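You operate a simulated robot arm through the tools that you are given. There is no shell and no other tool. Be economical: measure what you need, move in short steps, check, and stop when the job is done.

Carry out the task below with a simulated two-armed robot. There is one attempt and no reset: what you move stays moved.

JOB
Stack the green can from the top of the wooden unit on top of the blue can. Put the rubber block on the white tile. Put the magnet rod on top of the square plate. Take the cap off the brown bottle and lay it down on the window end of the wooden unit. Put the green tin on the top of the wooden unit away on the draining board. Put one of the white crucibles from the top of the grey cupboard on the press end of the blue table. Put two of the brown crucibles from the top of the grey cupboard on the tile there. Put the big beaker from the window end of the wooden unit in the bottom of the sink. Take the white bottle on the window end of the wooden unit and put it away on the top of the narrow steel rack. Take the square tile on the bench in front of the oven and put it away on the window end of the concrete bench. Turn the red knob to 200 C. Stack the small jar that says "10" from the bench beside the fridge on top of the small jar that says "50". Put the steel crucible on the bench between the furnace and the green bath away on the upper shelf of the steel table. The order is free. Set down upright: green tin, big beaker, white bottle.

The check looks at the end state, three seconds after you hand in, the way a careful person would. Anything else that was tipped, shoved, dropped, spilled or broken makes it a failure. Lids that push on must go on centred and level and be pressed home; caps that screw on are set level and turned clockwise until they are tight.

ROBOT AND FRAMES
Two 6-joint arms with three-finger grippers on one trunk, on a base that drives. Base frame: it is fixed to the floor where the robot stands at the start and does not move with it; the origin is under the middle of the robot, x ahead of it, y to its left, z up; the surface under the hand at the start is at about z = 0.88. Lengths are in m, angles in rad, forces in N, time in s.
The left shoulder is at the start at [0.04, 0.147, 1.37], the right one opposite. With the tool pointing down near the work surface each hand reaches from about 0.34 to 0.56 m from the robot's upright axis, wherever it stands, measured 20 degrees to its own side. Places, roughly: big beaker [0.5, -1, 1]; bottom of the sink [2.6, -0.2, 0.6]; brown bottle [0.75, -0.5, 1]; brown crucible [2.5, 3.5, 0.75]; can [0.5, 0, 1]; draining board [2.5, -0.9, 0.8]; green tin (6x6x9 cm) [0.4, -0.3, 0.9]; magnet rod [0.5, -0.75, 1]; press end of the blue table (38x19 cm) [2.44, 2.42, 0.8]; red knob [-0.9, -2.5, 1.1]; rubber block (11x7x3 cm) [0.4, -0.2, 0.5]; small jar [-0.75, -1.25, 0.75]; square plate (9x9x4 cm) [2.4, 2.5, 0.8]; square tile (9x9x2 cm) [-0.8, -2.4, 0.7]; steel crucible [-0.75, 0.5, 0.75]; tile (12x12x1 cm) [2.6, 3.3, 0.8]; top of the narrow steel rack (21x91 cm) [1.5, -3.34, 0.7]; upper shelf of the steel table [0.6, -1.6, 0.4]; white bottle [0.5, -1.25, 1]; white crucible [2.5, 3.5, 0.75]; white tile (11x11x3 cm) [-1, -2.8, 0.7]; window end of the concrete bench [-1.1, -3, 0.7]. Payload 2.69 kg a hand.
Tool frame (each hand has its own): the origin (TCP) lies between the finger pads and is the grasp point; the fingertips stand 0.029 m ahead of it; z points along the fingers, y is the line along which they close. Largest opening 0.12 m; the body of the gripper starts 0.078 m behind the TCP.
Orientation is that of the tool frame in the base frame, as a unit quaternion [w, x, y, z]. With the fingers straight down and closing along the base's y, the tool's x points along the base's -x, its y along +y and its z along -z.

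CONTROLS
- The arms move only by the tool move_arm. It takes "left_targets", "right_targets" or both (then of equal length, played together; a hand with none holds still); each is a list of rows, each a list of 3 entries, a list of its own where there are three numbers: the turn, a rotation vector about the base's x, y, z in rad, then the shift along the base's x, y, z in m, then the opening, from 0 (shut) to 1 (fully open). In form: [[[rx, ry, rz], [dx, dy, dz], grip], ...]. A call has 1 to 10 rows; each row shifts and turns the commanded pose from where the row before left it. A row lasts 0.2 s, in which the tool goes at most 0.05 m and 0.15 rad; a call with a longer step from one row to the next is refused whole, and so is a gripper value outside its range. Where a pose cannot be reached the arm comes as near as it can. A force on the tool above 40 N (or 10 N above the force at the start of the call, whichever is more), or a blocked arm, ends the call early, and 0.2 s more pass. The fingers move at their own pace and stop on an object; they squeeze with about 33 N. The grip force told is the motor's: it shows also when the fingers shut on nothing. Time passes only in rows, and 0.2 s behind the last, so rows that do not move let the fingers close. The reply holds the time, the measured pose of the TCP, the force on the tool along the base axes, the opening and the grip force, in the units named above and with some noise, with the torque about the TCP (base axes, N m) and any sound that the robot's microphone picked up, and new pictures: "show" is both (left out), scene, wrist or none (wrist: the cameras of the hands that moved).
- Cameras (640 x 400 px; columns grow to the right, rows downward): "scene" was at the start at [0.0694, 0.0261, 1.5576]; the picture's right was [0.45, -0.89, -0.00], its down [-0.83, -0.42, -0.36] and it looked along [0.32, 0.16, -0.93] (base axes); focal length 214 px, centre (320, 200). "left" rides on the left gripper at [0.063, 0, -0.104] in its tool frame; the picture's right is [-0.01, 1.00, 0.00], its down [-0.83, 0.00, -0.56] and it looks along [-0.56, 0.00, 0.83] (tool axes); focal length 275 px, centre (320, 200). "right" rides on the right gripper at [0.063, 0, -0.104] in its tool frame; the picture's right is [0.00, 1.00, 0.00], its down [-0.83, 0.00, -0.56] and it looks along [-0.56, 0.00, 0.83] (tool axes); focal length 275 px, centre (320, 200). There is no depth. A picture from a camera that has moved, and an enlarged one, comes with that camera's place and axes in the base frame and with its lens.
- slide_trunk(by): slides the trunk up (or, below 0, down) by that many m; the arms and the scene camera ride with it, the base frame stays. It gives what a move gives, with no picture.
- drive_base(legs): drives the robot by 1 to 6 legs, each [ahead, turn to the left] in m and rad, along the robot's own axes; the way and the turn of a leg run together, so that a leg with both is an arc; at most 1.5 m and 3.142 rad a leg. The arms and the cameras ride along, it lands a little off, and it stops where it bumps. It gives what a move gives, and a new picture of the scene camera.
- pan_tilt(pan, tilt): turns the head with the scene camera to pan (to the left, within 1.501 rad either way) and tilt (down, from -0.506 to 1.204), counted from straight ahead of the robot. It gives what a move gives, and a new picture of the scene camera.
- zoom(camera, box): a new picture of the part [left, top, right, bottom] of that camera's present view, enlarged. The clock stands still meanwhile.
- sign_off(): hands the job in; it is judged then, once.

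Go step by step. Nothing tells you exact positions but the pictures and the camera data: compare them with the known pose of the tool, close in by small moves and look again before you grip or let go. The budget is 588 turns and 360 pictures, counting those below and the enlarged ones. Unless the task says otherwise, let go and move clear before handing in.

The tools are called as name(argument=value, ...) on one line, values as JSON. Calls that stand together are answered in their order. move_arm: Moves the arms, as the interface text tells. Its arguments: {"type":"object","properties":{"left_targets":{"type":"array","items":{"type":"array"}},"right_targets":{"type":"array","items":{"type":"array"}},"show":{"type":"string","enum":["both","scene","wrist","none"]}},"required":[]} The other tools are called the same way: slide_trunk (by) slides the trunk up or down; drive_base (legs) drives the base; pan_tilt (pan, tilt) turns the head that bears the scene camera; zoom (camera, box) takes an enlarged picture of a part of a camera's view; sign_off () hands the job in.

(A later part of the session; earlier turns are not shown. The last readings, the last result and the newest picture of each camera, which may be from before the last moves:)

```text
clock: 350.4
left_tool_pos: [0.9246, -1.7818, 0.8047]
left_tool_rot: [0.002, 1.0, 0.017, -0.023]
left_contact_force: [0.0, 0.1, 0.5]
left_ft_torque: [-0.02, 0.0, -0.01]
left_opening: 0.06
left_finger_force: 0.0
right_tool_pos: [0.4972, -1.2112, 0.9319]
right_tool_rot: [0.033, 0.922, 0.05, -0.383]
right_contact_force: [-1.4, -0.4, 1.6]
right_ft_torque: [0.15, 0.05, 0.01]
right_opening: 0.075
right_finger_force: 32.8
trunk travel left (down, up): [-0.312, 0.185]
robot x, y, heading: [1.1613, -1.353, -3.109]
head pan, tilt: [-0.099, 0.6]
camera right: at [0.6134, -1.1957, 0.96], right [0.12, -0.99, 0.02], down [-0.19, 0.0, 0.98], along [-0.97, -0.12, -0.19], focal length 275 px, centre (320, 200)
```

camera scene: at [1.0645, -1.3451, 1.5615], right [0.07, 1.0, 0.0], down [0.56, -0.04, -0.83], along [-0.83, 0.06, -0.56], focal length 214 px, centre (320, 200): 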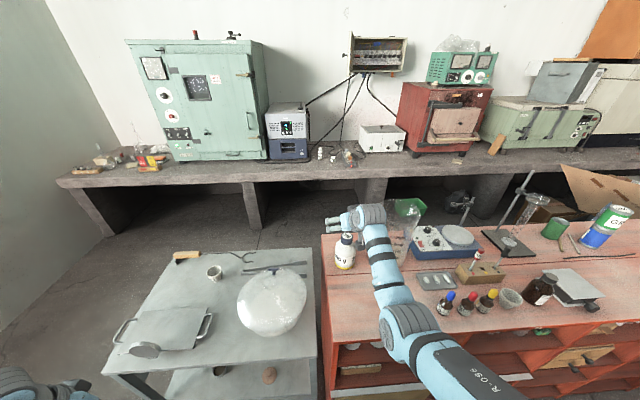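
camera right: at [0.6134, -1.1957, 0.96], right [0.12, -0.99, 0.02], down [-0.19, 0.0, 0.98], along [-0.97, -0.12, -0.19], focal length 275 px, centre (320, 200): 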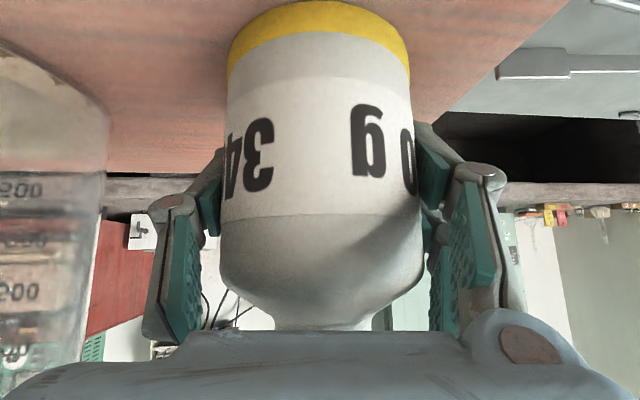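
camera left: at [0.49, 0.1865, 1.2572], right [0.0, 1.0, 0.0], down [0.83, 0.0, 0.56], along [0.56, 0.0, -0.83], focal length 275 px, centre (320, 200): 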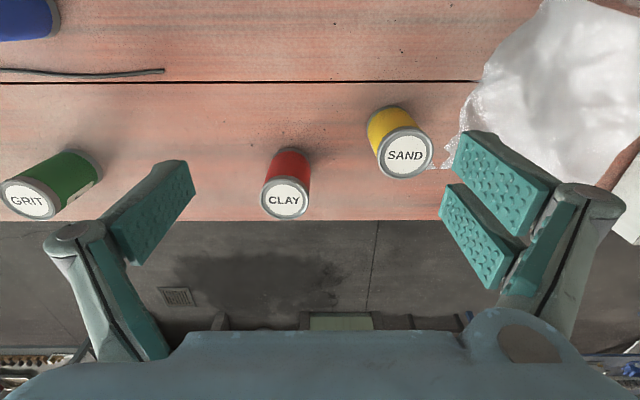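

Bottle gripped (0.075). Lift, back out, turn toward the rack and approach.

slide_trunk(by=0.17)

drive_base(legs=[[-0.35, 0], [0, 1.54], [0.95, 0]])

pan_tilt(pan=0.0, tilt=0.6)

```text
clock: 352.3
left_tool_pos: [0.9241, -1.7811, 0.9764]
left_tool_rot: [0.002, 1.0, 0.017, -0.024]
left_contact_force: [-0.4, 0.6, 0.8]
left_ft_torque: [0.01, -0.02, -0.04]
left_opening: 0.0603
left_finger_force: 0.1
right_tool_pos: [0.4961, -1.2092, 1.1021]
right_tool_rot: [0.033, 0.922, 0.049, -0.383]
right_contact_force: [-0.2, 0.5, -3.4]
right_ft_torque: [-0.02, -0.01, 0.0]
right_opening: 0.0752
right_finger_force: 33.2
trunk travel left (down, up): [-0.482, 0.015]
robot x, y, heading: [1.1541, -1.3533, -3.115]
head pan, tilt: [-0.099, 0.6]
```

```text
clock: 363.1
left_tool_pos: [1.9549, -2.5525, 0.9758]
left_tool_rot: [0.017, 0.701, 0.713, -0.016]
left_contact_force: [0.3, 0.2, 0.3]
left_ft_torque: [-0.01, 0.0, -0.02]
left_opening: 0.0601
left_finger_force: 0.1
right_tool_pos: [1.3773, -2.9705, 1.1036]
right_tool_rot: [0.293, 0.623, 0.681, -0.251]
right_contact_force: [0.6, 0.0, -2.6]
right_ft_torque: [-0.02, 0.01, 0.0]
right_opening: 0.0751
right_finger_force: 33.0
trunk travel left (down, up): [-0.482, 0.015]
robot x, y, heading: [1.5297, -2.3124, -1.559]
head pan, tilt: [-0.099, 0.6]
camera scene: at [1.5216, -2.4178, 1.588], right [-1.0, 0.09, 0.0], down [0.05, 0.56, -0.83], along [-0.07, -0.82, -0.56], focal length 214 px, centre (320, 200)
```

scene: 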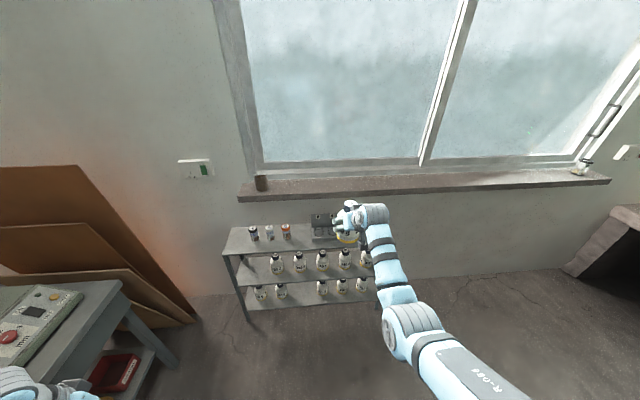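

```text
clock: 363.7
left_tool_pos: [1.9542, -2.5531, 0.9753]
left_tool_rot: [0.017, 0.702, 0.712, -0.015]
left_contact_force: [0.1, -0.6, 0.7]
left_ft_torque: [-0.02, -0.01, 0.0]
left_opening: 0.06
left_finger_force: 0.0
right_tool_pos: [1.3775, -2.9694, 1.1025]
right_tool_rot: [0.292, 0.623, 0.682, -0.249]
right_contact_force: [-0.4, -0.2, -3.0]
right_ft_torque: [-0.04, -0.05, 0.01]
right_opening: 0.075
right_finger_force: 33.0
trunk travel left (down, up): [-0.482, 0.015]
robot x, y, heading: [1.529, -2.3126, -1.557]
head pan, tilt: [0.0, 0.6]
camera scene: at [1.5304, -2.4192, 1.588], right [-1.0, -0.01, 0.0], down [-0.01, 0.57, -0.82], along [0.01, -0.82, -0.57], focal length 214 px, centre (320, 200)
```

scene: 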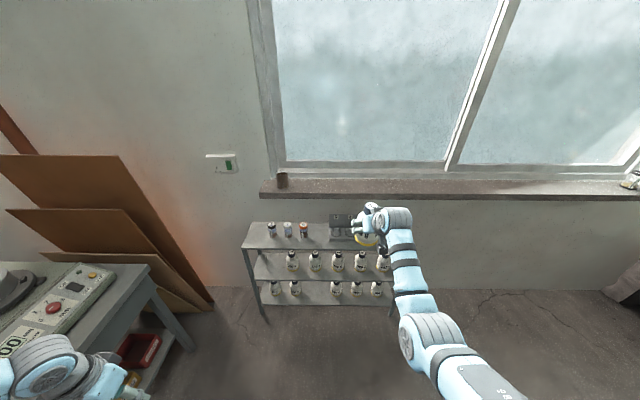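

zoom(camera="scene", box=[230, 190, 430, 310])

zoom(camera="right", box=[0, 0, 640, 400])

```text
3.20 times, centred on (330, 250) of scene
camera zoom: at [1.5304, -2.4192, 1.588], right [-1.0, -0.01, 0.0], down [-0.01, 0.57, -0.82], along [0.01, -0.82, -0.57], focal length 686 px, centre (288, 40)
```

zoom: 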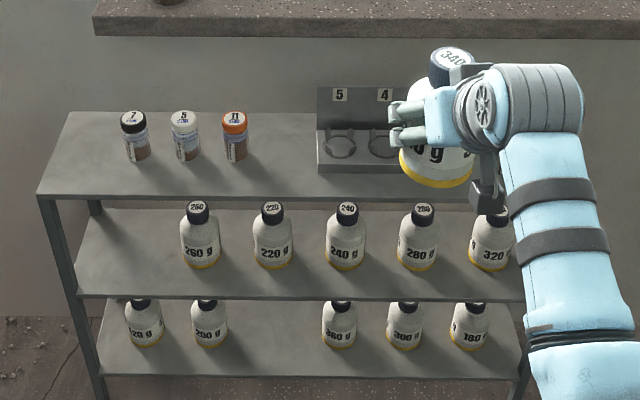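

```text
1.00 times, centred on (320, 200) of right (not enlarged: the box is as wide or as high as the picture)
camera zoom: at [1.3633, -2.8537, 1.1304], right [0.99, 0.1, 0.02], down [0.0, -0.19, 0.98], along [0.11, -0.98, -0.19], focal length 275 px, centre (320, 200)
```

zoom: 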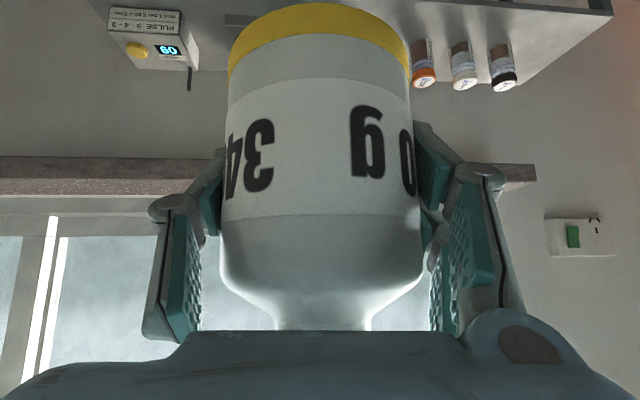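

There's a gap on the rack top at x≈1.49–1.62 between the holder and jar 11. Bring the left hand in, then shift the base over.

move_arm(left_targets=[[[0, 0, 0], [-0.04, -0.03, 0], 0.5], [[0, 0, 0], [-0.04, -0.03, 0], 0.5], [[0, 0, 0], [-0.04, -0.03, 0], 0.5], [[0, 0, 0], [-0.04, -0.03, 0], 0.5], [[0, 0, 0], [-0.04, -0.03, 0], 0.5]], show="none")

drive_base(legs=[[0, 0.51], [0.33, 0], [0, -0.52]])

zoom(camera="scene", box=[240, 210, 460, 350])

```text
clock: 364.9
left_tool_pos: [1.7641, -2.7055, 0.9536]
left_tool_rot: [0.017, 0.701, 0.713, -0.014]
left_contact_force: [0.0, -0.7, -0.6]
left_ft_torque: [0.0, -0.01, 0.0]
left_opening: 0.06
left_finger_force: 0.0
left hand out of reach, approached as far as the arm can: row 3, 4
right_tool_pos: [1.3747, -2.9726, 1.102]
right_tool_rot: [0.292, 0.623, 0.682, -0.248]
right_contact_force: [-0.9, -0.3, -3.9]
right_ft_torque: [-0.02, 0.0, 0.05]
right_opening: 0.0749
right_finger_force: 33.0
trunk travel left (down, up): [-0.482, 0.015]
robot x, y, heading: [1.5319, -2.3108, -1.55]
head pan, tilt: [0.0, 0.6]
```

```text
clock: 370.0
left_tool_pos: [1.931, -2.9966, 0.9535]
left_tool_rot: [0.017, 0.705, 0.708, -0.016]
left_contact_force: [-0.9, 0.0, 0.8]
left_ft_torque: [0.04, -0.05, 0.01]
left_opening: 0.0603
left_finger_force: 0.0
right_tool_pos: [1.5363, -3.258, 1.1018]
right_tool_rot: [0.291, 0.627, 0.678, -0.252]
right_contact_force: [0.1, 0.2, -3.8]
right_ft_torque: [-0.01, -0.01, 0.04]
right_opening: 0.0752
right_finger_force: 32.6
trunk travel left (down, up): [-0.482, 0.015]
robot x, y, heading: [1.6978, -2.5993, -1.569]
head pan, tilt: [0.0, 0.6]
camera scene: at [1.6968, -2.7087, 1.5879], right [-1.0, 0.0, 0.0], down [0.0, 0.57, -0.82], along [0.0, -0.82, -0.57], focal length 214 px, centre (320, 200)
```

scene: 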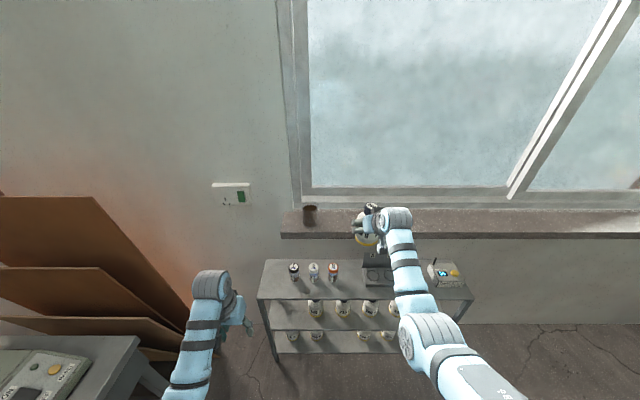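

```text
2.86 times, centred on (350, 280) of scene
camera zoom: at [1.6968, -2.7087, 1.5879], right [-1.0, 0.0, 0.0], down [0.0, 0.57, -0.82], along [0.0, -0.82, -0.57], focal length 613 px, centre (234, -29)
```

zoom: 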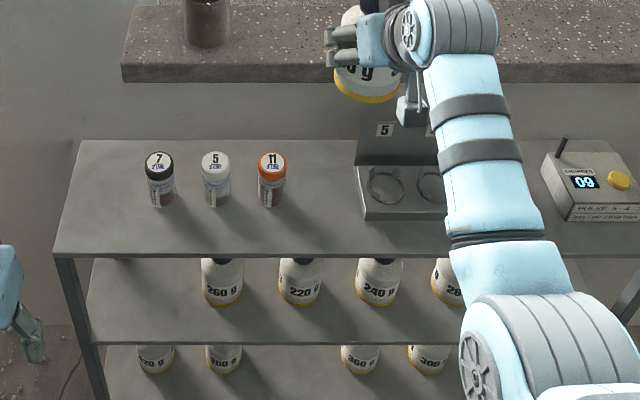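

move_arm(right_targets=[[[0, 0, 0], [0.012, -0.012, 0], 0], [[0, 0, 0], [0.011, -0.013, 0], 0], [[0, 0, 0], [0, 0, 0], 0]], show="none")

slide_trunk(by=-0.31)

zoom(camera="scene", box=[240, 180, 460, 320])

zoom(camera="right", box=[0, 0, 640, 400])

```text
clock: 370.8
left_tool_pos: [1.9294, -2.9961, 0.9531]
left_tool_rot: [0.017, 0.704, 0.709, -0.017]
left_contact_force: [-0.2, -0.2, -0.1]
left_ft_torque: [-0.03, 0.0, 0.0]
left_opening: 0.0598
left_finger_force: 0.0
right_tool_pos: [1.5577, -3.2827, 1.103]
right_tool_rot: [0.291, 0.626, 0.678, -0.251]
right_contact_force: [-0.1, -0.2, -2.9]
right_ft_torque: [0.0, -0.05, 0.01]
right_opening: 0.0752
right_finger_force: 32.7
trunk travel left (down, up): [-0.482, 0.015]
robot x, y, heading: [1.6949, -2.5982, -1.567]
head pan, tilt: [0.0, 0.6]
```

```text
clock: 373.9
left_tool_pos: [1.9302, -2.9971, 0.6438]
left_tool_rot: [0.018, 0.705, 0.709, -0.015]
left_contact_force: [-0.7, -0.7, -0.4]
left_ft_torque: [0.0, 0.0, 0.03]
left_opening: 0.06
left_finger_force: 0.1
right_tool_pos: [1.5588, -3.2851, 0.7932]
right_tool_rot: [0.291, 0.626, 0.678, -0.251]
right_contact_force: [-0.3, 0.1, -3.1]
right_ft_torque: [0.0, -0.03, 0.02]
right_opening: 0.0751
right_finger_force: 32.8
trunk travel left (down, up): [-0.172, 0.325]
robot x, y, heading: [1.6965, -2.5991, -1.565]
head pan, tilt: [0.0, 0.6]
```

```text
2.86 times, centred on (350, 250) of scene
camera zoom: at [1.6958, -2.7085, 1.2783], right [-1.0, 0.0, 0.0], down [0.0, 0.57, -0.82], along [0.0, -0.82, -0.57], focal length 613 px, centre (234, 57)
```

zoom: 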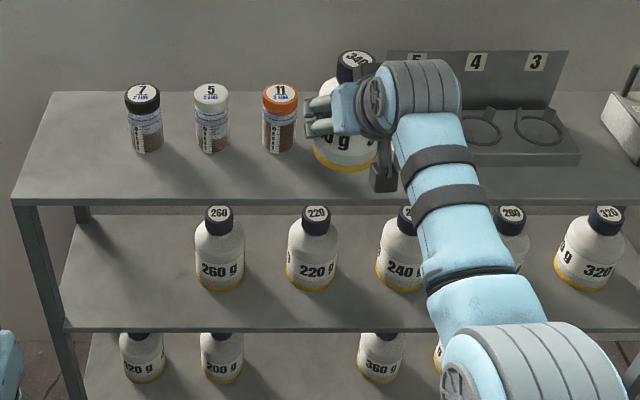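

```text
1.00 times, centred on (320, 200) of right (not enlarged: the box is as wide or as high as the picture)
camera zoom: at [1.5463, -3.1667, 0.8212], right [1.0, 0.09, 0.02], down [0.0, -0.19, 0.98], along [0.09, -0.98, -0.19], focal length 275 px, centre (320, 200)
```

zoom: 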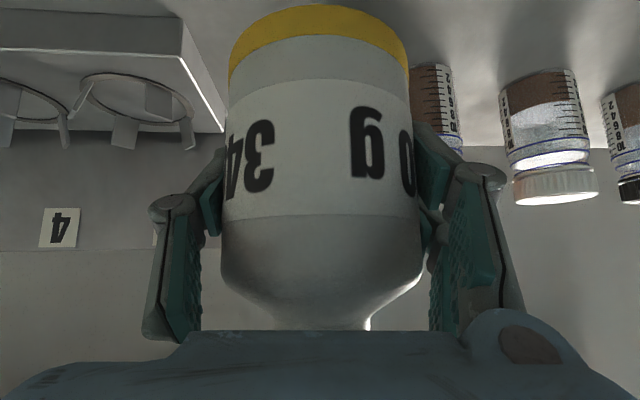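

move_arm(right_targets=[[[0, 0, 0], [-0.005, 0, 0], 0], [[0, 0, 0], [0, 0, 0], 0]], show="none")

slide_trunk(by=-0.033)

slide_trunk(by=-0.006)

```text
clock: 374.5
left_tool_pos: [1.9292, -2.9966, 0.6441]
left_tool_rot: [0.017, 0.706, 0.708, -0.016]
left_contact_force: [-0.3, 0.0, -0.4]
left_ft_torque: [0.0, 0.01, -0.03]
left_opening: 0.0599
left_finger_force: 0.0
right_tool_pos: [1.5533, -3.2836, 0.793]
right_tool_rot: [0.29, 0.627, 0.678, -0.251]
right_contact_force: [0.4, 0.3, -2.4]
right_ft_torque: [-0.04, -0.02, -0.01]
right_opening: 0.075
right_finger_force: 33.1
trunk travel left (down, up): [-0.172, 0.325]
robot x, y, heading: [1.6937, -2.6013, -1.569]
head pan, tilt: [0.0, 0.6]
```

```text
clock: 375.3
left_tool_pos: [1.9293, -2.9959, 0.6109]
left_tool_rot: [0.017, 0.705, 0.709, -0.016]
left_contact_force: [-0.3, 0.0, 0.8]
left_ft_torque: [0.04, 0.01, -0.01]
left_opening: 0.06
left_finger_force: 0.1
right_tool_pos: [1.5543, -3.2831, 0.7593]
right_tool_rot: [0.291, 0.627, 0.678, -0.251]
right_contact_force: [0.3, -0.3, -3.1]
right_ft_torque: [0.01, 0.0, -0.01]
right_opening: 0.0752
right_finger_force: 33.3
trunk travel left (down, up): [-0.139, 0.358]
robot x, y, heading: [1.6971, -2.5998, -1.569]
head pan, tilt: [0.0, 0.6]
```

```text
clock: 375.8
left_tool_pos: [1.9288, -2.9968, 0.6032]
left_tool_rot: [0.016, 0.706, 0.708, -0.015]
left_contact_force: [0.6, -0.8, 0.9]
left_ft_torque: [-0.01, 0.02, 0.02]
left_opening: 0.0597
left_finger_force: 0.1
right_tool_pos: [1.5535, -3.2838, 0.7544]
right_tool_rot: [0.29, 0.627, 0.677, -0.253]
right_contact_force: [-0.5, -0.1, -3.5]
right_ft_torque: [-0.05, 0.02, 0.02]
right_opening: 0.0755
right_finger_force: 32.9
trunk travel left (down, up): [-0.133, 0.364]
robot x, y, heading: [1.6956, -2.5976, -1.563]
head pan, tilt: [0.0, 0.6]
```

slide_trunk(by=-0.005)

slide_trunk(by=-0.004)

```text
clock: 376.4
left_tool_pos: [1.9288, -2.9955, 0.6002]
left_tool_rot: [0.018, 0.705, 0.709, -0.016]
left_contact_force: [-0.9, -0.9, 0.0]
left_ft_torque: [0.03, 0.03, 0.02]
left_opening: 0.0602
left_finger_force: 0.0
right_tool_pos: [1.5538, -3.2838, 0.752]
right_tool_rot: [0.293, 0.625, 0.677, -0.254]
right_contact_force: [-1.6, -5.5, 12.7]
right_ft_torque: [0.33, 0.36, 0.18]
right_opening: 0.0754
right_finger_force: 32.9
trunk travel left (down, up): [-0.128, 0.369]
robot x, y, heading: [1.6975, -2.6029, -1.568]
head pan, tilt: [0.0, 0.6]
```

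```text
clock: 376.9
left_tool_pos: [1.9308, -2.9938, 0.5962]
left_tool_rot: [0.018, 0.705, 0.708, -0.017]
left_contact_force: [-0.3, -1.0, 0.2]
left_ft_torque: [0.01, 0.02, 0.02]
left_opening: 0.06
left_finger_force: 0.0
right_tool_pos: [1.5529, -3.2831, 0.7497]
right_tool_rot: [0.294, 0.625, 0.677, -0.255]
right_contact_force: [-3.2, -10.8, 28.2]
right_ft_torque: [-0.47, 0.07, 0.05]
right_opening: 0.0755
right_finger_force: 33.0
trunk travel left (down, up): [-0.124, 0.373]
robot x, y, heading: [1.6948, -2.6021, -1.567]
head pan, tilt: [0.0, 0.6]
```

Firm contact. Relieve, open just enough, and back straight out.

slide_trunk(by=0.005)

move_arm(right_targets=[[[0, 0, 0], [0, 0, 0], 0.66], [[0, 0, 0], [0, 0, 0], 0.72], [[0, 0, 0], [0, 0, 0], 0.76]], show="wrist")

```text
clock: 377.4
left_tool_pos: [1.9295, -2.9945, 0.6007]
left_tool_rot: [0.018, 0.705, 0.709, -0.017]
left_contact_force: [-0.3, 0.5, 0.6]
left_ft_torque: [-0.03, 0.0, -0.03]
left_opening: 0.0601
left_finger_force: 0.1
right_tool_pos: [1.5541, -3.2815, 0.7494]
right_tool_rot: [0.291, 0.626, 0.678, -0.251]
right_contact_force: [-0.9, -2.8, 11.0]
right_ft_torque: [-0.62, 0.11, -0.03]
right_opening: 0.0752
right_finger_force: 32.4
trunk travel left (down, up): [-0.129, 0.368]
robot x, y, heading: [1.6978, -2.6005, -1.567]
head pan, tilt: [0.0, 0.6]
```

```text
clock: 378.2
left_tool_pos: [1.9286, -2.9959, 0.6006]
left_tool_rot: [0.018, 0.706, 0.708, -0.016]
left_contact_force: [0.1, -0.1, -0.4]
left_ft_torque: [0.01, 0.02, -0.03]
left_opening: 0.0602
left_finger_force: 0.1
right_tool_pos: [1.5529, -3.2833, 0.7502]
right_tool_rot: [0.291, 0.626, 0.678, -0.252]
right_contact_force: [-0.8, 0.0, 0.6]
right_ft_torque: [-0.02, 0.03, 0.04]
right_opening: 0.0912
right_finger_force: 0.1
trunk travel left (down, up): [-0.129, 0.368]
robot x, y, heading: [1.6984, -2.6043, -1.567]
head pan, tilt: [0.0, 0.6]
camera right: at [1.5416, -3.1659, 0.7777], right [1.0, 0.09, 0.02], down [0.0, -0.19, 0.98], along [0.09, -0.98, -0.19], focal length 275 px, centre (320, 200)
```

right: 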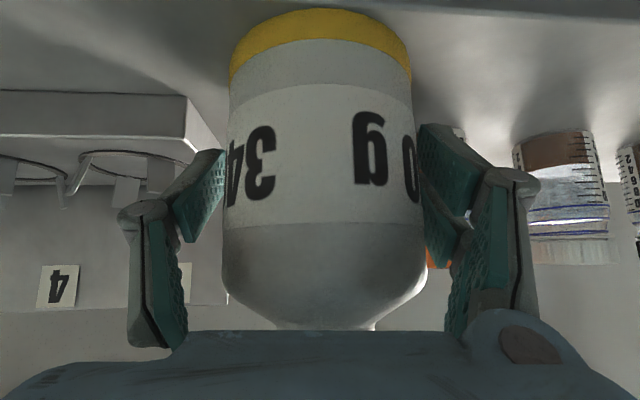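

drive_base(legs=[[-0.35, 0]])

zoom(camera="scene", box=[230, 150, 430, 290])

slide_trunk(by=0.36)

```text
clock: 380.5
left_tool_pos: [1.9289, -2.6479, 0.6019]
left_tool_rot: [0.018, 0.705, 0.709, -0.015]
left_contact_force: [1.1, -0.3, -0.4]
left_ft_torque: [-0.01, -0.02, 0.0]
left_opening: 0.06
left_finger_force: 0.2
right_tool_pos: [1.5532, -2.9357, 0.7498]
right_tool_rot: [0.291, 0.626, 0.678, -0.251]
right_contact_force: [0.8, 0.7, 0.4]
right_ft_torque: [-0.01, 0.02, -0.02]
right_opening: 0.0912
right_finger_force: 0.0
trunk travel left (down, up): [-0.129, 0.368]
robot x, y, heading: [1.6947, -2.2528, -1.572]
head pan, tilt: [0.0, 0.6]
camera scene: at [1.6957, -2.3595, 1.2348], right [-1.0, 0.0, 0.0], down [0.0, 0.56, -0.83], along [0.0, -0.83, -0.56], focal length 214 px, centre (320, 200)
```

scene: 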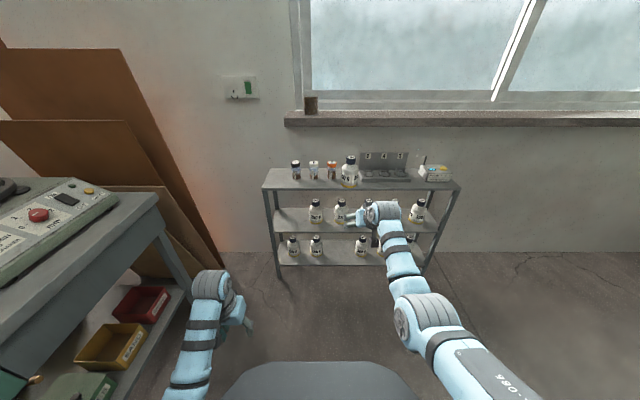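

```text
2.86 times, centred on (330, 220) of scene
camera zoom: at [1.6957, -2.3595, 1.2348], right [-1.0, 0.0, 0.0], down [0.0, 0.56, -0.83], along [0.0, -0.83, -0.56], focal length 613 px, centre (291, 143)
```

zoom: 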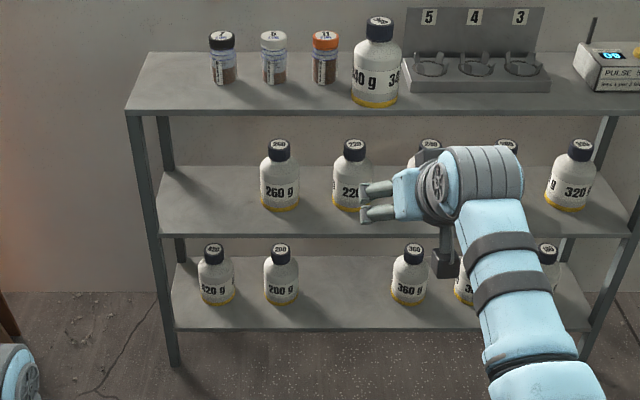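

```text
clock: 384.0
left_tool_pos: [1.9282, -2.6481, 0.9599]
left_tool_rot: [0.017, 0.706, 0.708, -0.016]
left_contact_force: [0.7, -0.2, -0.4]
left_ft_torque: [0.02, 0.02, -0.03]
left_opening: 0.0601
left_finger_force: 0.1
right_tool_pos: [1.5528, -2.9349, 1.1091]
right_tool_rot: [0.29, 0.627, 0.678, -0.252]
right_contact_force: [-0.5, -0.1, 0.1]
right_ft_torque: [0.02, -0.02, 0.01]
right_opening: 0.0912
right_finger_force: 0.0
trunk travel left (down, up): [-0.489, 0.008]
robot x, y, heading: [1.6954, -2.2548, -1.575]
head pan, tilt: [0.0, 0.6]
```

White bottle done. Next the big beaker: reposition to the far side of the unit, with careful clearances.

drive_base(legs=[[0, -0.6], [0.25, 0], [0, -2.49], [1.2, 0], [0, 1.53]])

move_arm(left_targets=[[[0, 0, 0], [0.028, -0.038, 0], 0.5], [[0, 0, 0], [0.028, -0.038, 0], 0.5], [[0, 0, 0], [0.028, -0.038, 0], 0.5], [[0, 0, 0], [0.028, -0.038, 0], 0.5], [[0, 0, 0], [0.028, -0.038, 0], 0.5]], show="none")

pan_tilt(pan=-0.2, tilt=0.5)

```text
clock: 402.9
left_tool_pos: [1.0805, -1.4804, 0.9596]
left_tool_rot: [0.001, 1.0, 0.019, -0.023]
left_contact_force: [0.3, -0.1, 0.7]
left_ft_torque: [-0.05, 0.04, 0.02]
left_opening: 0.06
left_finger_force: 0.0
right_tool_pos: [0.7813, -1.1142, 1.1096]
right_tool_rot: [0.035, 0.922, 0.052, -0.383]
right_contact_force: [0.4, -0.1, 0.3]
right_ft_torque: [0.0, -0.02, 0.0]
right_opening: 0.0915
right_finger_force: 0.2
trunk travel left (down, up): [-0.489, 0.008]
robot x, y, heading: [1.465, -1.2366, -3.105]
head pan, tilt: [0.0, 0.6]
camera scene: at [1.3595, -1.2372, 1.5947], right [-0.04, 1.0, 0.0], down [0.56, 0.02, -0.82], along [-0.82, -0.03, -0.57], focal length 214 px, centre (320, 200)
```

scene: 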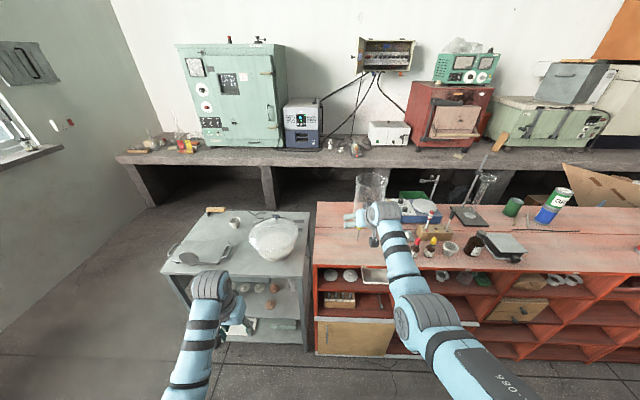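

```text
clock: 404.1
left_tool_pos: [1.2209, -1.6731, 0.9579]
left_tool_rot: [-0.001, 1.0, 0.019, -0.024]
left_contact_force: [0.0, 0.0, -0.4]
left_ft_torque: [0.03, 0.01, 0.0]
left_opening: 0.06
left_finger_force: 0.0
right_tool_pos: [0.7819, -1.1169, 1.1113]
right_tool_rot: [0.033, 0.921, 0.052, -0.384]
right_contact_force: [-0.6, -0.4, 0.0]
right_ft_torque: [0.01, 0.02, -0.01]
right_opening: 0.0911
right_finger_force: 0.1
trunk travel left (down, up): [-0.489, 0.008]
robot x, y, heading: [1.4692, -1.2343, -3.105]
head pan, tilt: [0.0, 0.6]
```

```text
clock: 404.8
left_tool_pos: [1.2187, -1.6711, 0.9579]
left_tool_rot: [0.001, 1.0, 0.019, -0.024]
left_contact_force: [0.5, 0.7, -0.4]
left_ft_torque: [0.04, 0.05, 0.0]
left_opening: 0.0597
left_finger_force: 0.0
right_tool_pos: [0.7811, -1.1162, 1.11]
right_tool_rot: [0.033, 0.922, 0.052, -0.383]
right_contact_force: [0.4, 0.1, -0.1]
right_ft_torque: [0.0, 0.02, -0.02]
right_opening: 0.0913
right_finger_force: 0.1
trunk travel left (down, up): [-0.489, 0.008]
robot x, y, heading: [1.4695, -1.2336, -3.108]
head pan, tilt: [-0.201, 0.499]
camera scene: at [1.3587, -1.2204, 1.6038], right [0.16, 0.99, 0.0], down [0.47, -0.08, -0.88], along [-0.87, 0.14, -0.48], focal length 214 px, centre (320, 200)
```

scene: 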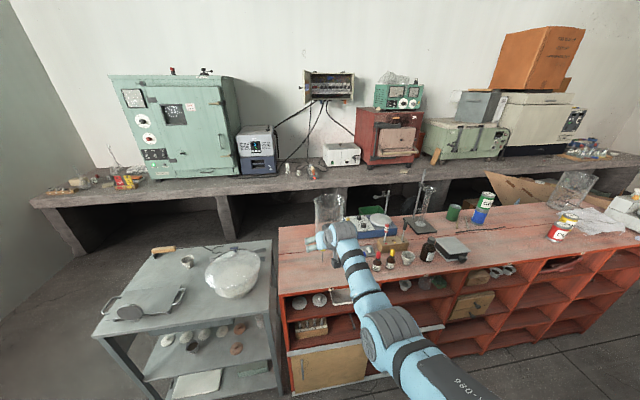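

zoom(camera="scene", box=[280, 170, 480, 300])

zoom(camera="right", box=[0, 0, 640, 400])

```text
3.08 times, centred on (380, 235) of scene
camera zoom: at [1.3587, -1.2204, 1.6038], right [0.16, 0.99, 0.0], down [0.47, -0.08, -0.88], along [-0.87, 0.14, -0.48], focal length 660 px, centre (135, 92)
```

zoom: 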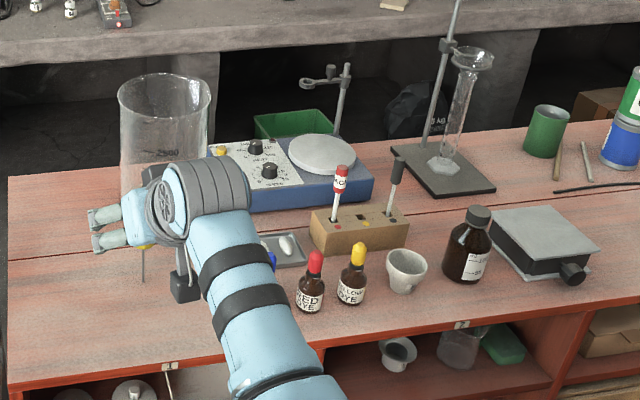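

```text
1.00 times, centred on (320, 200) of right (not enlarged: the box is as wide or as high as the picture)
camera zoom: at [0.8983, -1.1003, 1.1381], right [0.13, -0.99, 0.02], down [-0.19, -0.01, 0.98], along [-0.97, -0.13, -0.19], focal length 275 px, centre (320, 200)
```

zoom: 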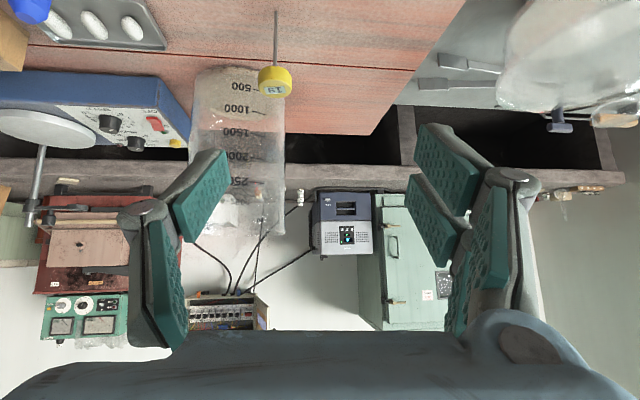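

The beaker (≈0.146 wide, rim z≈1.10) is centred near [0.47, −1.023]; too wide to span, so I'll pinch its −y wall. Raise the hand, shift, and drive in above the rim.

move_arm(right_targets=[[[0, 0, 0], [0, 0.01, 0.02], 0.75], [[0, 0, 0], [0, 0.01, 0.02], 0.75], [[0, 0, 0], [0, 0.01, 0.015], 0.75], [[0, 0, 0], [0, 0, 0], 0.75]], show="none")

drive_base(legs=[[0.2, 0]])

zoom(camera="right", box=[0, 0, 640, 400])

```text
clock: 405.8
left_tool_pos: [1.2195, -1.6711, 0.9585]
left_tool_rot: [0.001, 1.0, 0.019, -0.023]
left_contact_force: [0.7, -0.4, 0.2]
left_ft_torque: [0.04, -0.01, 0.0]
left_opening: 0.0603
left_finger_force: 0.2
right_tool_pos: [0.7785, -1.0855, 1.1647]
right_tool_rot: [0.034, 0.921, 0.052, -0.383]
right_contact_force: [0.4, -0.6, -0.4]
right_ft_torque: [-0.01, 0.02, 0.02]
right_opening: 0.0898
right_finger_force: 0.1
trunk travel left (down, up): [-0.489, 0.008]
robot x, y, heading: [1.468, -1.2361, -3.109]
head pan, tilt: [-0.201, 0.499]
```

```text
clock: 407.4
left_tool_pos: [1.0218, -1.6781, 0.9597]
left_tool_rot: [0.002, 0.999, 0.02, -0.026]
left_contact_force: [0.6, 0.7, 0.8]
left_ft_torque: [-0.03, 0.06, 0.01]
left_opening: 0.0601
left_finger_force: 0.0
right_tool_pos: [0.5839, -1.0945, 1.1664]
right_tool_rot: [0.034, 0.921, 0.053, -0.385]
right_contact_force: [-0.2, -0.7, 0.2]
right_ft_torque: [0.0, -0.03, 0.0]
right_opening: 0.0901
right_finger_force: 0.1
trunk travel left (down, up): [-0.489, 0.008]
robot x, y, heading: [1.2699, -1.2416, -3.113]
head pan, tilt: [-0.201, 0.499]
camera scene: at [1.1644, -1.2269, 1.6042], right [0.16, 0.99, 0.0], down [0.47, -0.08, -0.88], along [-0.87, 0.14, -0.48], focal length 214 px, centre (320, 200)
```

scene: 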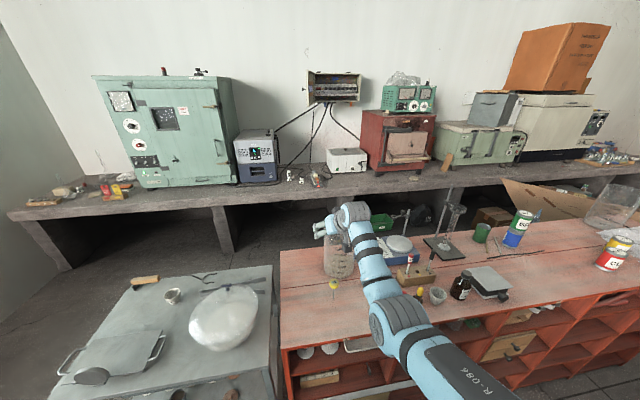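

```text
1.00 times, centred on (320, 200) of right (not enlarged: the box is as wide or as high as the picture)
camera zoom: at [0.7011, -1.0785, 1.1944], right [0.13, -0.99, 0.02], down [-0.19, 0.0, 0.98], along [-0.97, -0.13, -0.19], focal length 275 px, centre (320, 200)
```

zoom: 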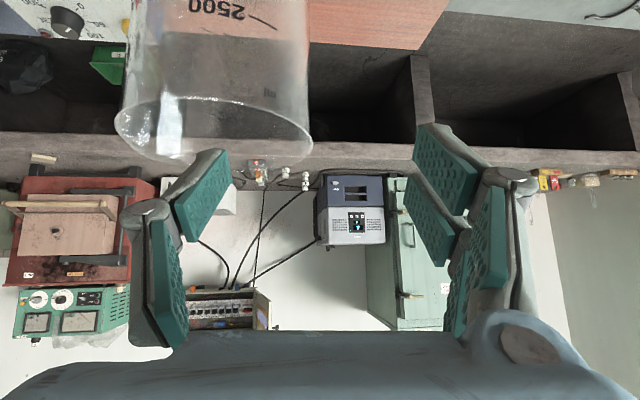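

drive_base(legs=[[0.11, 0]])

slide_trunk(by=-0.05)

zoom(camera="right", box=[0, 0, 640, 400])

```text
clock: 408.6
left_tool_pos: [0.9184, -1.6826, 0.9613]
left_tool_rot: [0.002, 0.999, 0.02, -0.028]
left_contact_force: [1.4, 0.3, -0.4]
left_ft_torque: [-0.01, 0.07, 0.01]
left_opening: 0.0599
left_finger_force: 0.1
right_tool_pos: [0.4806, -1.0971, 1.1699]
right_tool_rot: [0.034, 0.92, 0.052, -0.387]
right_contact_force: [0.8, 0.2, 0.1]
right_ft_torque: [-0.01, 0.03, 0.0]
right_opening: 0.0902
right_finger_force: 0.1
trunk travel left (down, up): [-0.489, 0.008]
robot x, y, heading: [1.1573, -1.2457, -3.107]
head pan, tilt: [-0.201, 0.499]
camera scene: at [1.0632, -1.2304, 1.6047], right [0.16, 0.99, 0.0], down [0.46, -0.08, -0.88], along [-0.87, 0.14, -0.47], focal length 214 px, centre (320, 200)
```

scene: 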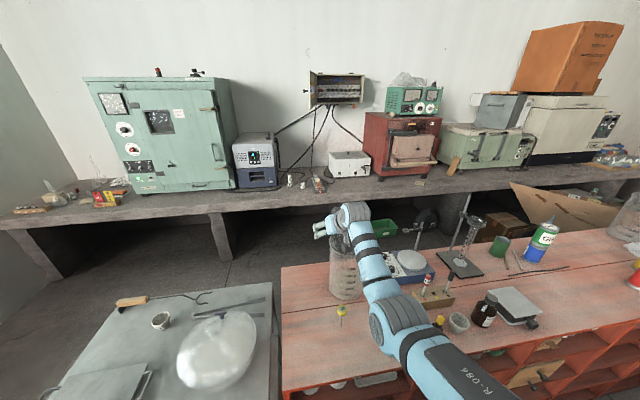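

```text
clock: 409.5
left_tool_pos: [0.9098, -1.6835, 0.9093]
left_tool_rot: [0.0, 1.0, 0.02, -0.023]
left_contact_force: [-1.0, -0.4, -0.3]
left_ft_torque: [-0.01, -0.07, -0.02]
left_opening: 0.0599
left_finger_force: 0.0
right_tool_pos: [0.4688, -1.0979, 1.1129]
right_tool_rot: [0.035, 0.922, 0.052, -0.382]
right_contact_force: [0.4, 0.1, 0.2]
right_ft_torque: [-0.01, -0.01, 0.01]
right_opening: 0.09
right_finger_force: 0.0
trunk travel left (down, up): [-0.439, 0.058]
robot x, y, heading: [1.1617, -1.2441, -3.108]
head pan, tilt: [-0.201, 0.499]
```

```text
1.00 times, centred on (320, 200) of right (not enlarged: the box is as wide or as high as the picture)
camera zoom: at [0.5871, -1.0825, 1.1414], right [0.13, -0.99, 0.02], down [-0.19, -0.01, 0.98], along [-0.97, -0.13, -0.19], focal length 275 px, centre (320, 200)
```

zoom: 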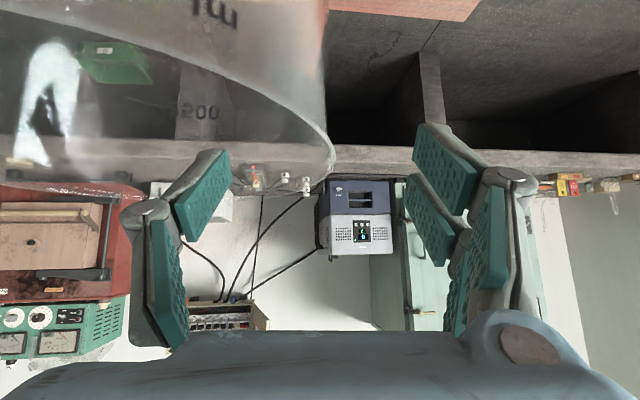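

move_arm(right_targets=[[[0, 0, 0], [0, -0.006, 0], 0.75], [[0, 0, 0], [0, 0, 0], 0.75]], show="none")

slide_trunk(by=-0.04)

zoom(camera="right", box=[0, 0, 640, 400])

```text
clock: 410.1
left_tool_pos: [0.9121, -1.6823, 0.9091]
left_tool_rot: [0.0, 1.0, 0.02, -0.024]
left_contact_force: [0.1, 0.3, 0.1]
left_ft_torque: [-0.02, 0.0, 0.0]
left_opening: 0.06
left_finger_force: 0.0
right_tool_pos: [0.4703, -1.1036, 1.1133]
right_tool_rot: [0.034, 0.922, 0.052, -0.383]
right_contact_force: [-0.6, -0.3, 0.0]
right_ft_torque: [0.01, -0.01, -0.03]
right_opening: 0.0902
right_finger_force: 0.1
trunk travel left (down, up): [-0.439, 0.058]
robot x, y, heading: [1.1588, -1.2452, -3.103]
head pan, tilt: [-0.201, 0.499]
```

```text
clock: 410.9
left_tool_pos: [0.9112, -1.682, 0.8678]
left_tool_rot: [0.001, 1.0, 0.021, -0.024]
left_contact_force: [-0.1, -0.1, 0.9]
left_ft_torque: [0.03, -0.01, -0.01]
left_opening: 0.0602
left_finger_force: 0.1
right_tool_pos: [0.4708, -1.1034, 1.0727]
right_tool_rot: [0.035, 0.922, 0.053, -0.383]
right_contact_force: [-0.1, 0.1, 0.0]
right_ft_torque: [0.01, -0.04, 0.0]
right_opening: 0.09
right_finger_force: 0.0
trunk travel left (down, up): [-0.399, 0.098]
robot x, y, heading: [1.1587, -1.2428, -3.106]
head pan, tilt: [-0.201, 0.499]
```

```text
1.00 times, centred on (320, 200) of right (not enlarged: the box is as wide or as high as the picture)
camera zoom: at [0.5882, -1.0882, 1.1012], right [0.13, -0.99, 0.02], down [-0.19, 0.0, 0.98], along [-0.97, -0.13, -0.19], focal length 275 px, centre (320, 200)
```

zoom: 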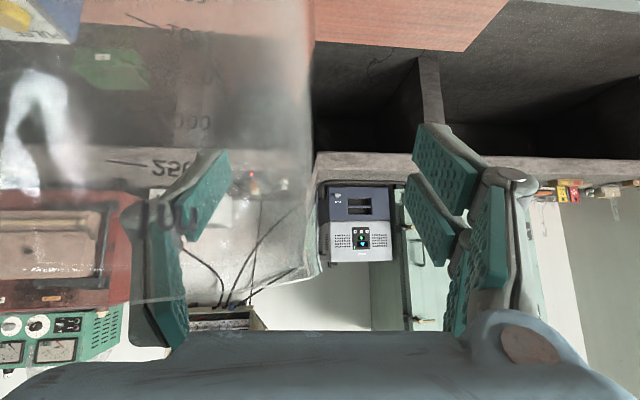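

The wall runs between the fingers, one inside and one outside. Close gently.

move_arm(right_targets=[[[0, 0, 0], [0, 0, 0], 0.5], [[0, 0, 0], [0, 0, 0], 0.3], [[0, 0, 0], [0, 0, 0], 0.15], [[0, 0, 0], [0, 0, 0], 0.05], [[0, 0, 0], [0, 0, 0], 0], [[0, 0, 0], [0, 0, 0], 0]], show="wrist")

```text
clock: 412.3
left_tool_pos: [0.9116, -1.6835, 0.8685]
left_tool_rot: [0.0, 1.0, 0.02, -0.023]
left_contact_force: [-0.9, -1.0, 0.8]
left_ft_torque: [-0.01, 0.0, -0.02]
left_opening: 0.0599
left_finger_force: 0.0
right_tool_pos: [0.4717, -1.1033, 1.0735]
right_tool_rot: [0.035, 0.921, 0.053, -0.384]
right_contact_force: [1.1, 1.4, 0.2]
right_ft_torque: [0.56, 0.13, -0.09]
right_opening: 0.0081
right_finger_force: 32.7
trunk travel left (down, up): [-0.399, 0.098]
robot x, y, heading: [1.1596, -1.2479, -3.104]
head pan, tilt: [-0.201, 0.499]
camera right: at [0.5886, -1.0882, 1.1016], right [0.13, -0.99, 0.02], down [-0.19, -0.01, 0.98], along [-0.97, -0.13, -0.19], focal length 275 px, centre (320, 200)
```

right: 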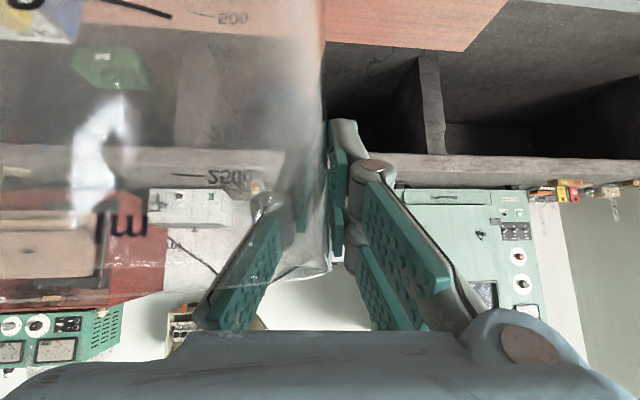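

slide_trunk(by=0.03)

zoom(camera="right", box=[0, 0, 640, 400])

zoom(camera="scene", box=[270, 180, 430, 320])

```text
clock: 413.1
left_tool_pos: [0.9106, -1.6832, 0.8984]
left_tool_rot: [0.002, 1.0, 0.021, -0.023]
left_contact_force: [0.5, 0.5, -0.7]
left_ft_torque: [0.01, 0.03, -0.01]
left_opening: 0.0601
left_finger_force: 0.1
right_tool_pos: [0.4717, -1.1043, 1.102]
right_tool_rot: [0.035, 0.922, 0.053, -0.383]
right_contact_force: [0.0, -0.2, -6.2]
right_ft_torque: [-0.4, -0.03, 0.01]
right_opening: 0.0082
right_finger_force: 33.0
trunk travel left (down, up): [-0.429, 0.068]
robot x, y, heading: [1.1598, -1.2442, -3.104]
head pan, tilt: [-0.201, 0.499]
```

```text
1.00 times, centred on (320, 200) of right (not enlarged: the box is as wide or as high as the picture)
camera zoom: at [0.5879, -1.088, 1.1315], right [0.13, -0.99, 0.02], down [-0.19, 0.0, 0.98], along [-0.97, -0.13, -0.19], focal length 275 px, centre (320, 200)
```

zoom: 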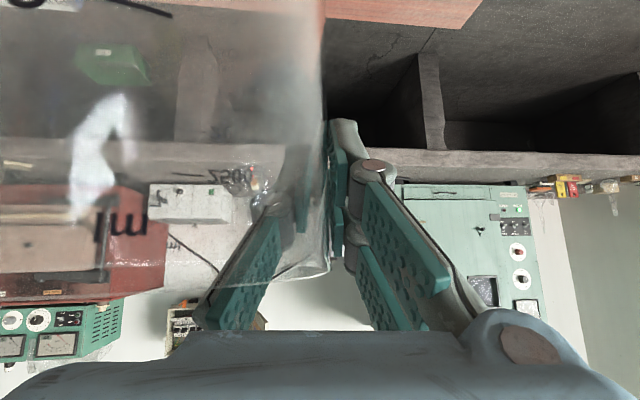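

```text
2.86 times, centred on (350, 250) of scene
camera zoom: at [1.0494, -1.2306, 1.5443], right [0.16, 0.99, 0.0], down [0.47, -0.08, -0.88], along [-0.87, 0.14, -0.48], focal length 613 px, centre (234, 57)
```

zoom: 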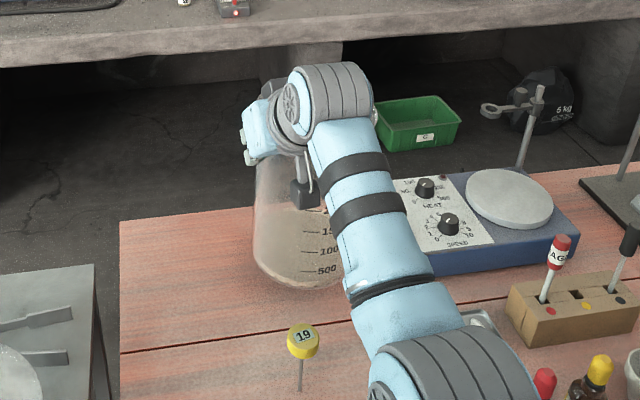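

Beaker lifted steadily (~0.6 kg). Raise more to clear the yellow pin, and back out.

slide_trunk(by=0.066)

move_arm(right_targets=[[[0, 0, 0], [0, 0, 0.02], 0], [[0, 0, 0], [0, 0, 0.02], 0], [[0, 0, 0], [0, 0, 0], 0]], show="none")

drive_base(legs=[[-0.25, 0], [0, -1.55]])

pan_tilt(pan=-0.8, tilt=0.5)

```text
clock: 414.1
left_tool_pos: [0.9098, -1.6822, 0.9653]
left_tool_rot: [0.001, 1.0, 0.02, -0.023]
left_contact_force: [0.5, 0.4, -0.2]
left_ft_torque: [0.0, -0.02, -0.03]
left_opening: 0.0603
left_finger_force: 0.1
right_tool_pos: [0.4709, -1.1026, 1.168]
right_tool_rot: [0.035, 0.922, 0.053, -0.382]
right_contact_force: [0.5, 0.9, -5.9]
right_ft_torque: [-0.42, -0.03, 0.03]
right_opening: 0.0079
right_finger_force: 32.8
trunk travel left (down, up): [-0.495, 0.002]
robot x, y, heading: [1.1614, -1.2488, -3.107]
head pan, tilt: [-0.201, 0.499]
```

```text
clock: 414.9
left_tool_pos: [0.911, -1.6819, 0.963]
left_tool_rot: [0.0, 1.0, 0.02, -0.023]
left_contact_force: [0.0, -0.7, 0.1]
left_ft_torque: [-0.01, 0.01, 0.01]
left_opening: 0.06
left_finger_force: 0.0
right_tool_pos: [0.4698, -1.1038, 1.2078]
right_tool_rot: [0.035, 0.922, 0.053, -0.382]
right_contact_force: [-0.2, 0.5, -6.2]
right_ft_torque: [-0.41, -0.07, -0.03]
right_opening: 0.0082
right_finger_force: 32.7
trunk travel left (down, up): [-0.495, 0.002]
robot x, y, heading: [1.1597, -1.2456, -3.103]
head pan, tilt: [-0.201, 0.499]
```

```text
clock: 420.5
left_tool_pos: [0.9708, -0.9895, 0.965]
left_tool_rot: [-0.016, 0.722, -0.691, -0.016]
left_contact_force: [-0.1, -0.4, -1.3]
left_ft_torque: [-0.01, -0.04, 0.01]
left_opening: 0.06
left_finger_force: 0.1
right_tool_pos: [1.5469, -0.5467, 1.2079]
right_tool_rot: [-0.246, 0.69, -0.614, -0.295]
right_contact_force: [-0.5, -0.2, -5.7]
right_ft_torque: [-0.06, 0.41, 0.01]
right_opening: 0.008
right_finger_force: 32.7
trunk travel left (down, up): [-0.495, 0.002]
robot x, y, heading: [1.4111, -1.2315, 1.614]
head pan, tilt: [-0.201, 0.499]
camera scene: at [1.4216, -1.125, 1.6093], right [0.99, -0.16, 0.0], down [-0.08, -0.47, -0.88], along [0.14, 0.87, -0.48], focal length 214 px, centre (320, 200)
```

scene: 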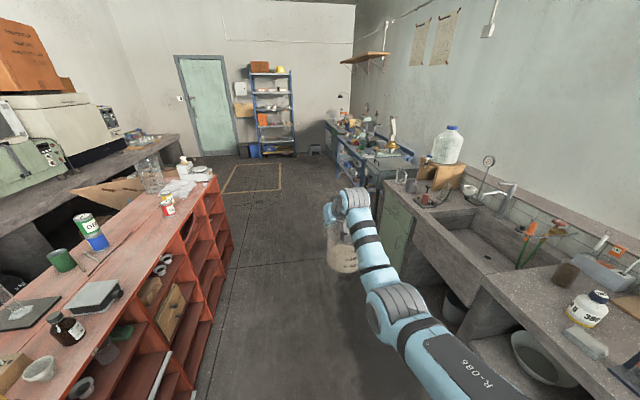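

```text
clock: 421.5
left_tool_pos: [0.9709, -0.9908, 0.9647]
left_tool_rot: [-0.015, 0.722, -0.692, -0.017]
left_contact_force: [0.7, -0.2, 0.0]
left_ft_torque: [0.01, 0.01, 0.0]
left_opening: 0.06
left_finger_force: 0.0
right_tool_pos: [1.5486, -0.5465, 1.2075]
right_tool_rot: [-0.245, 0.691, -0.613, -0.295]
right_contact_force: [1.2, -0.4, -6.2]
right_ft_torque: [-0.03, 0.37, 0.02]
right_opening: 0.0079
right_finger_force: 33.6
trunk travel left (down, up): [-0.495, 0.002]
robot x, y, heading: [1.4089, -1.2391, 1.609]
head pan, tilt: [-0.799, 0.499]
camera scene: at [1.4702, -1.1485, 1.6093], right [0.73, -0.69, 0.0], down [-0.33, -0.35, -0.88], along [0.6, 0.64, -0.48], focal length 214 px, centre (320, 200)
```

scene: 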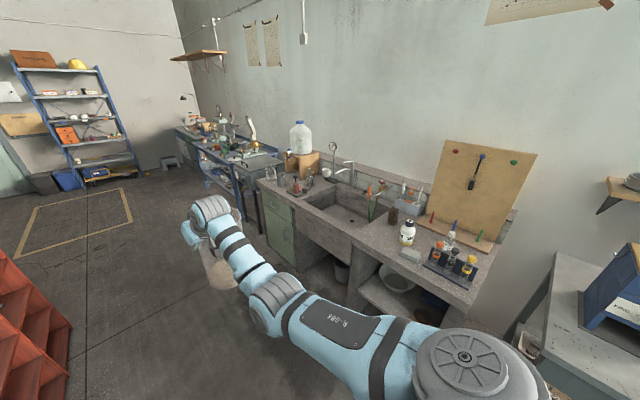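

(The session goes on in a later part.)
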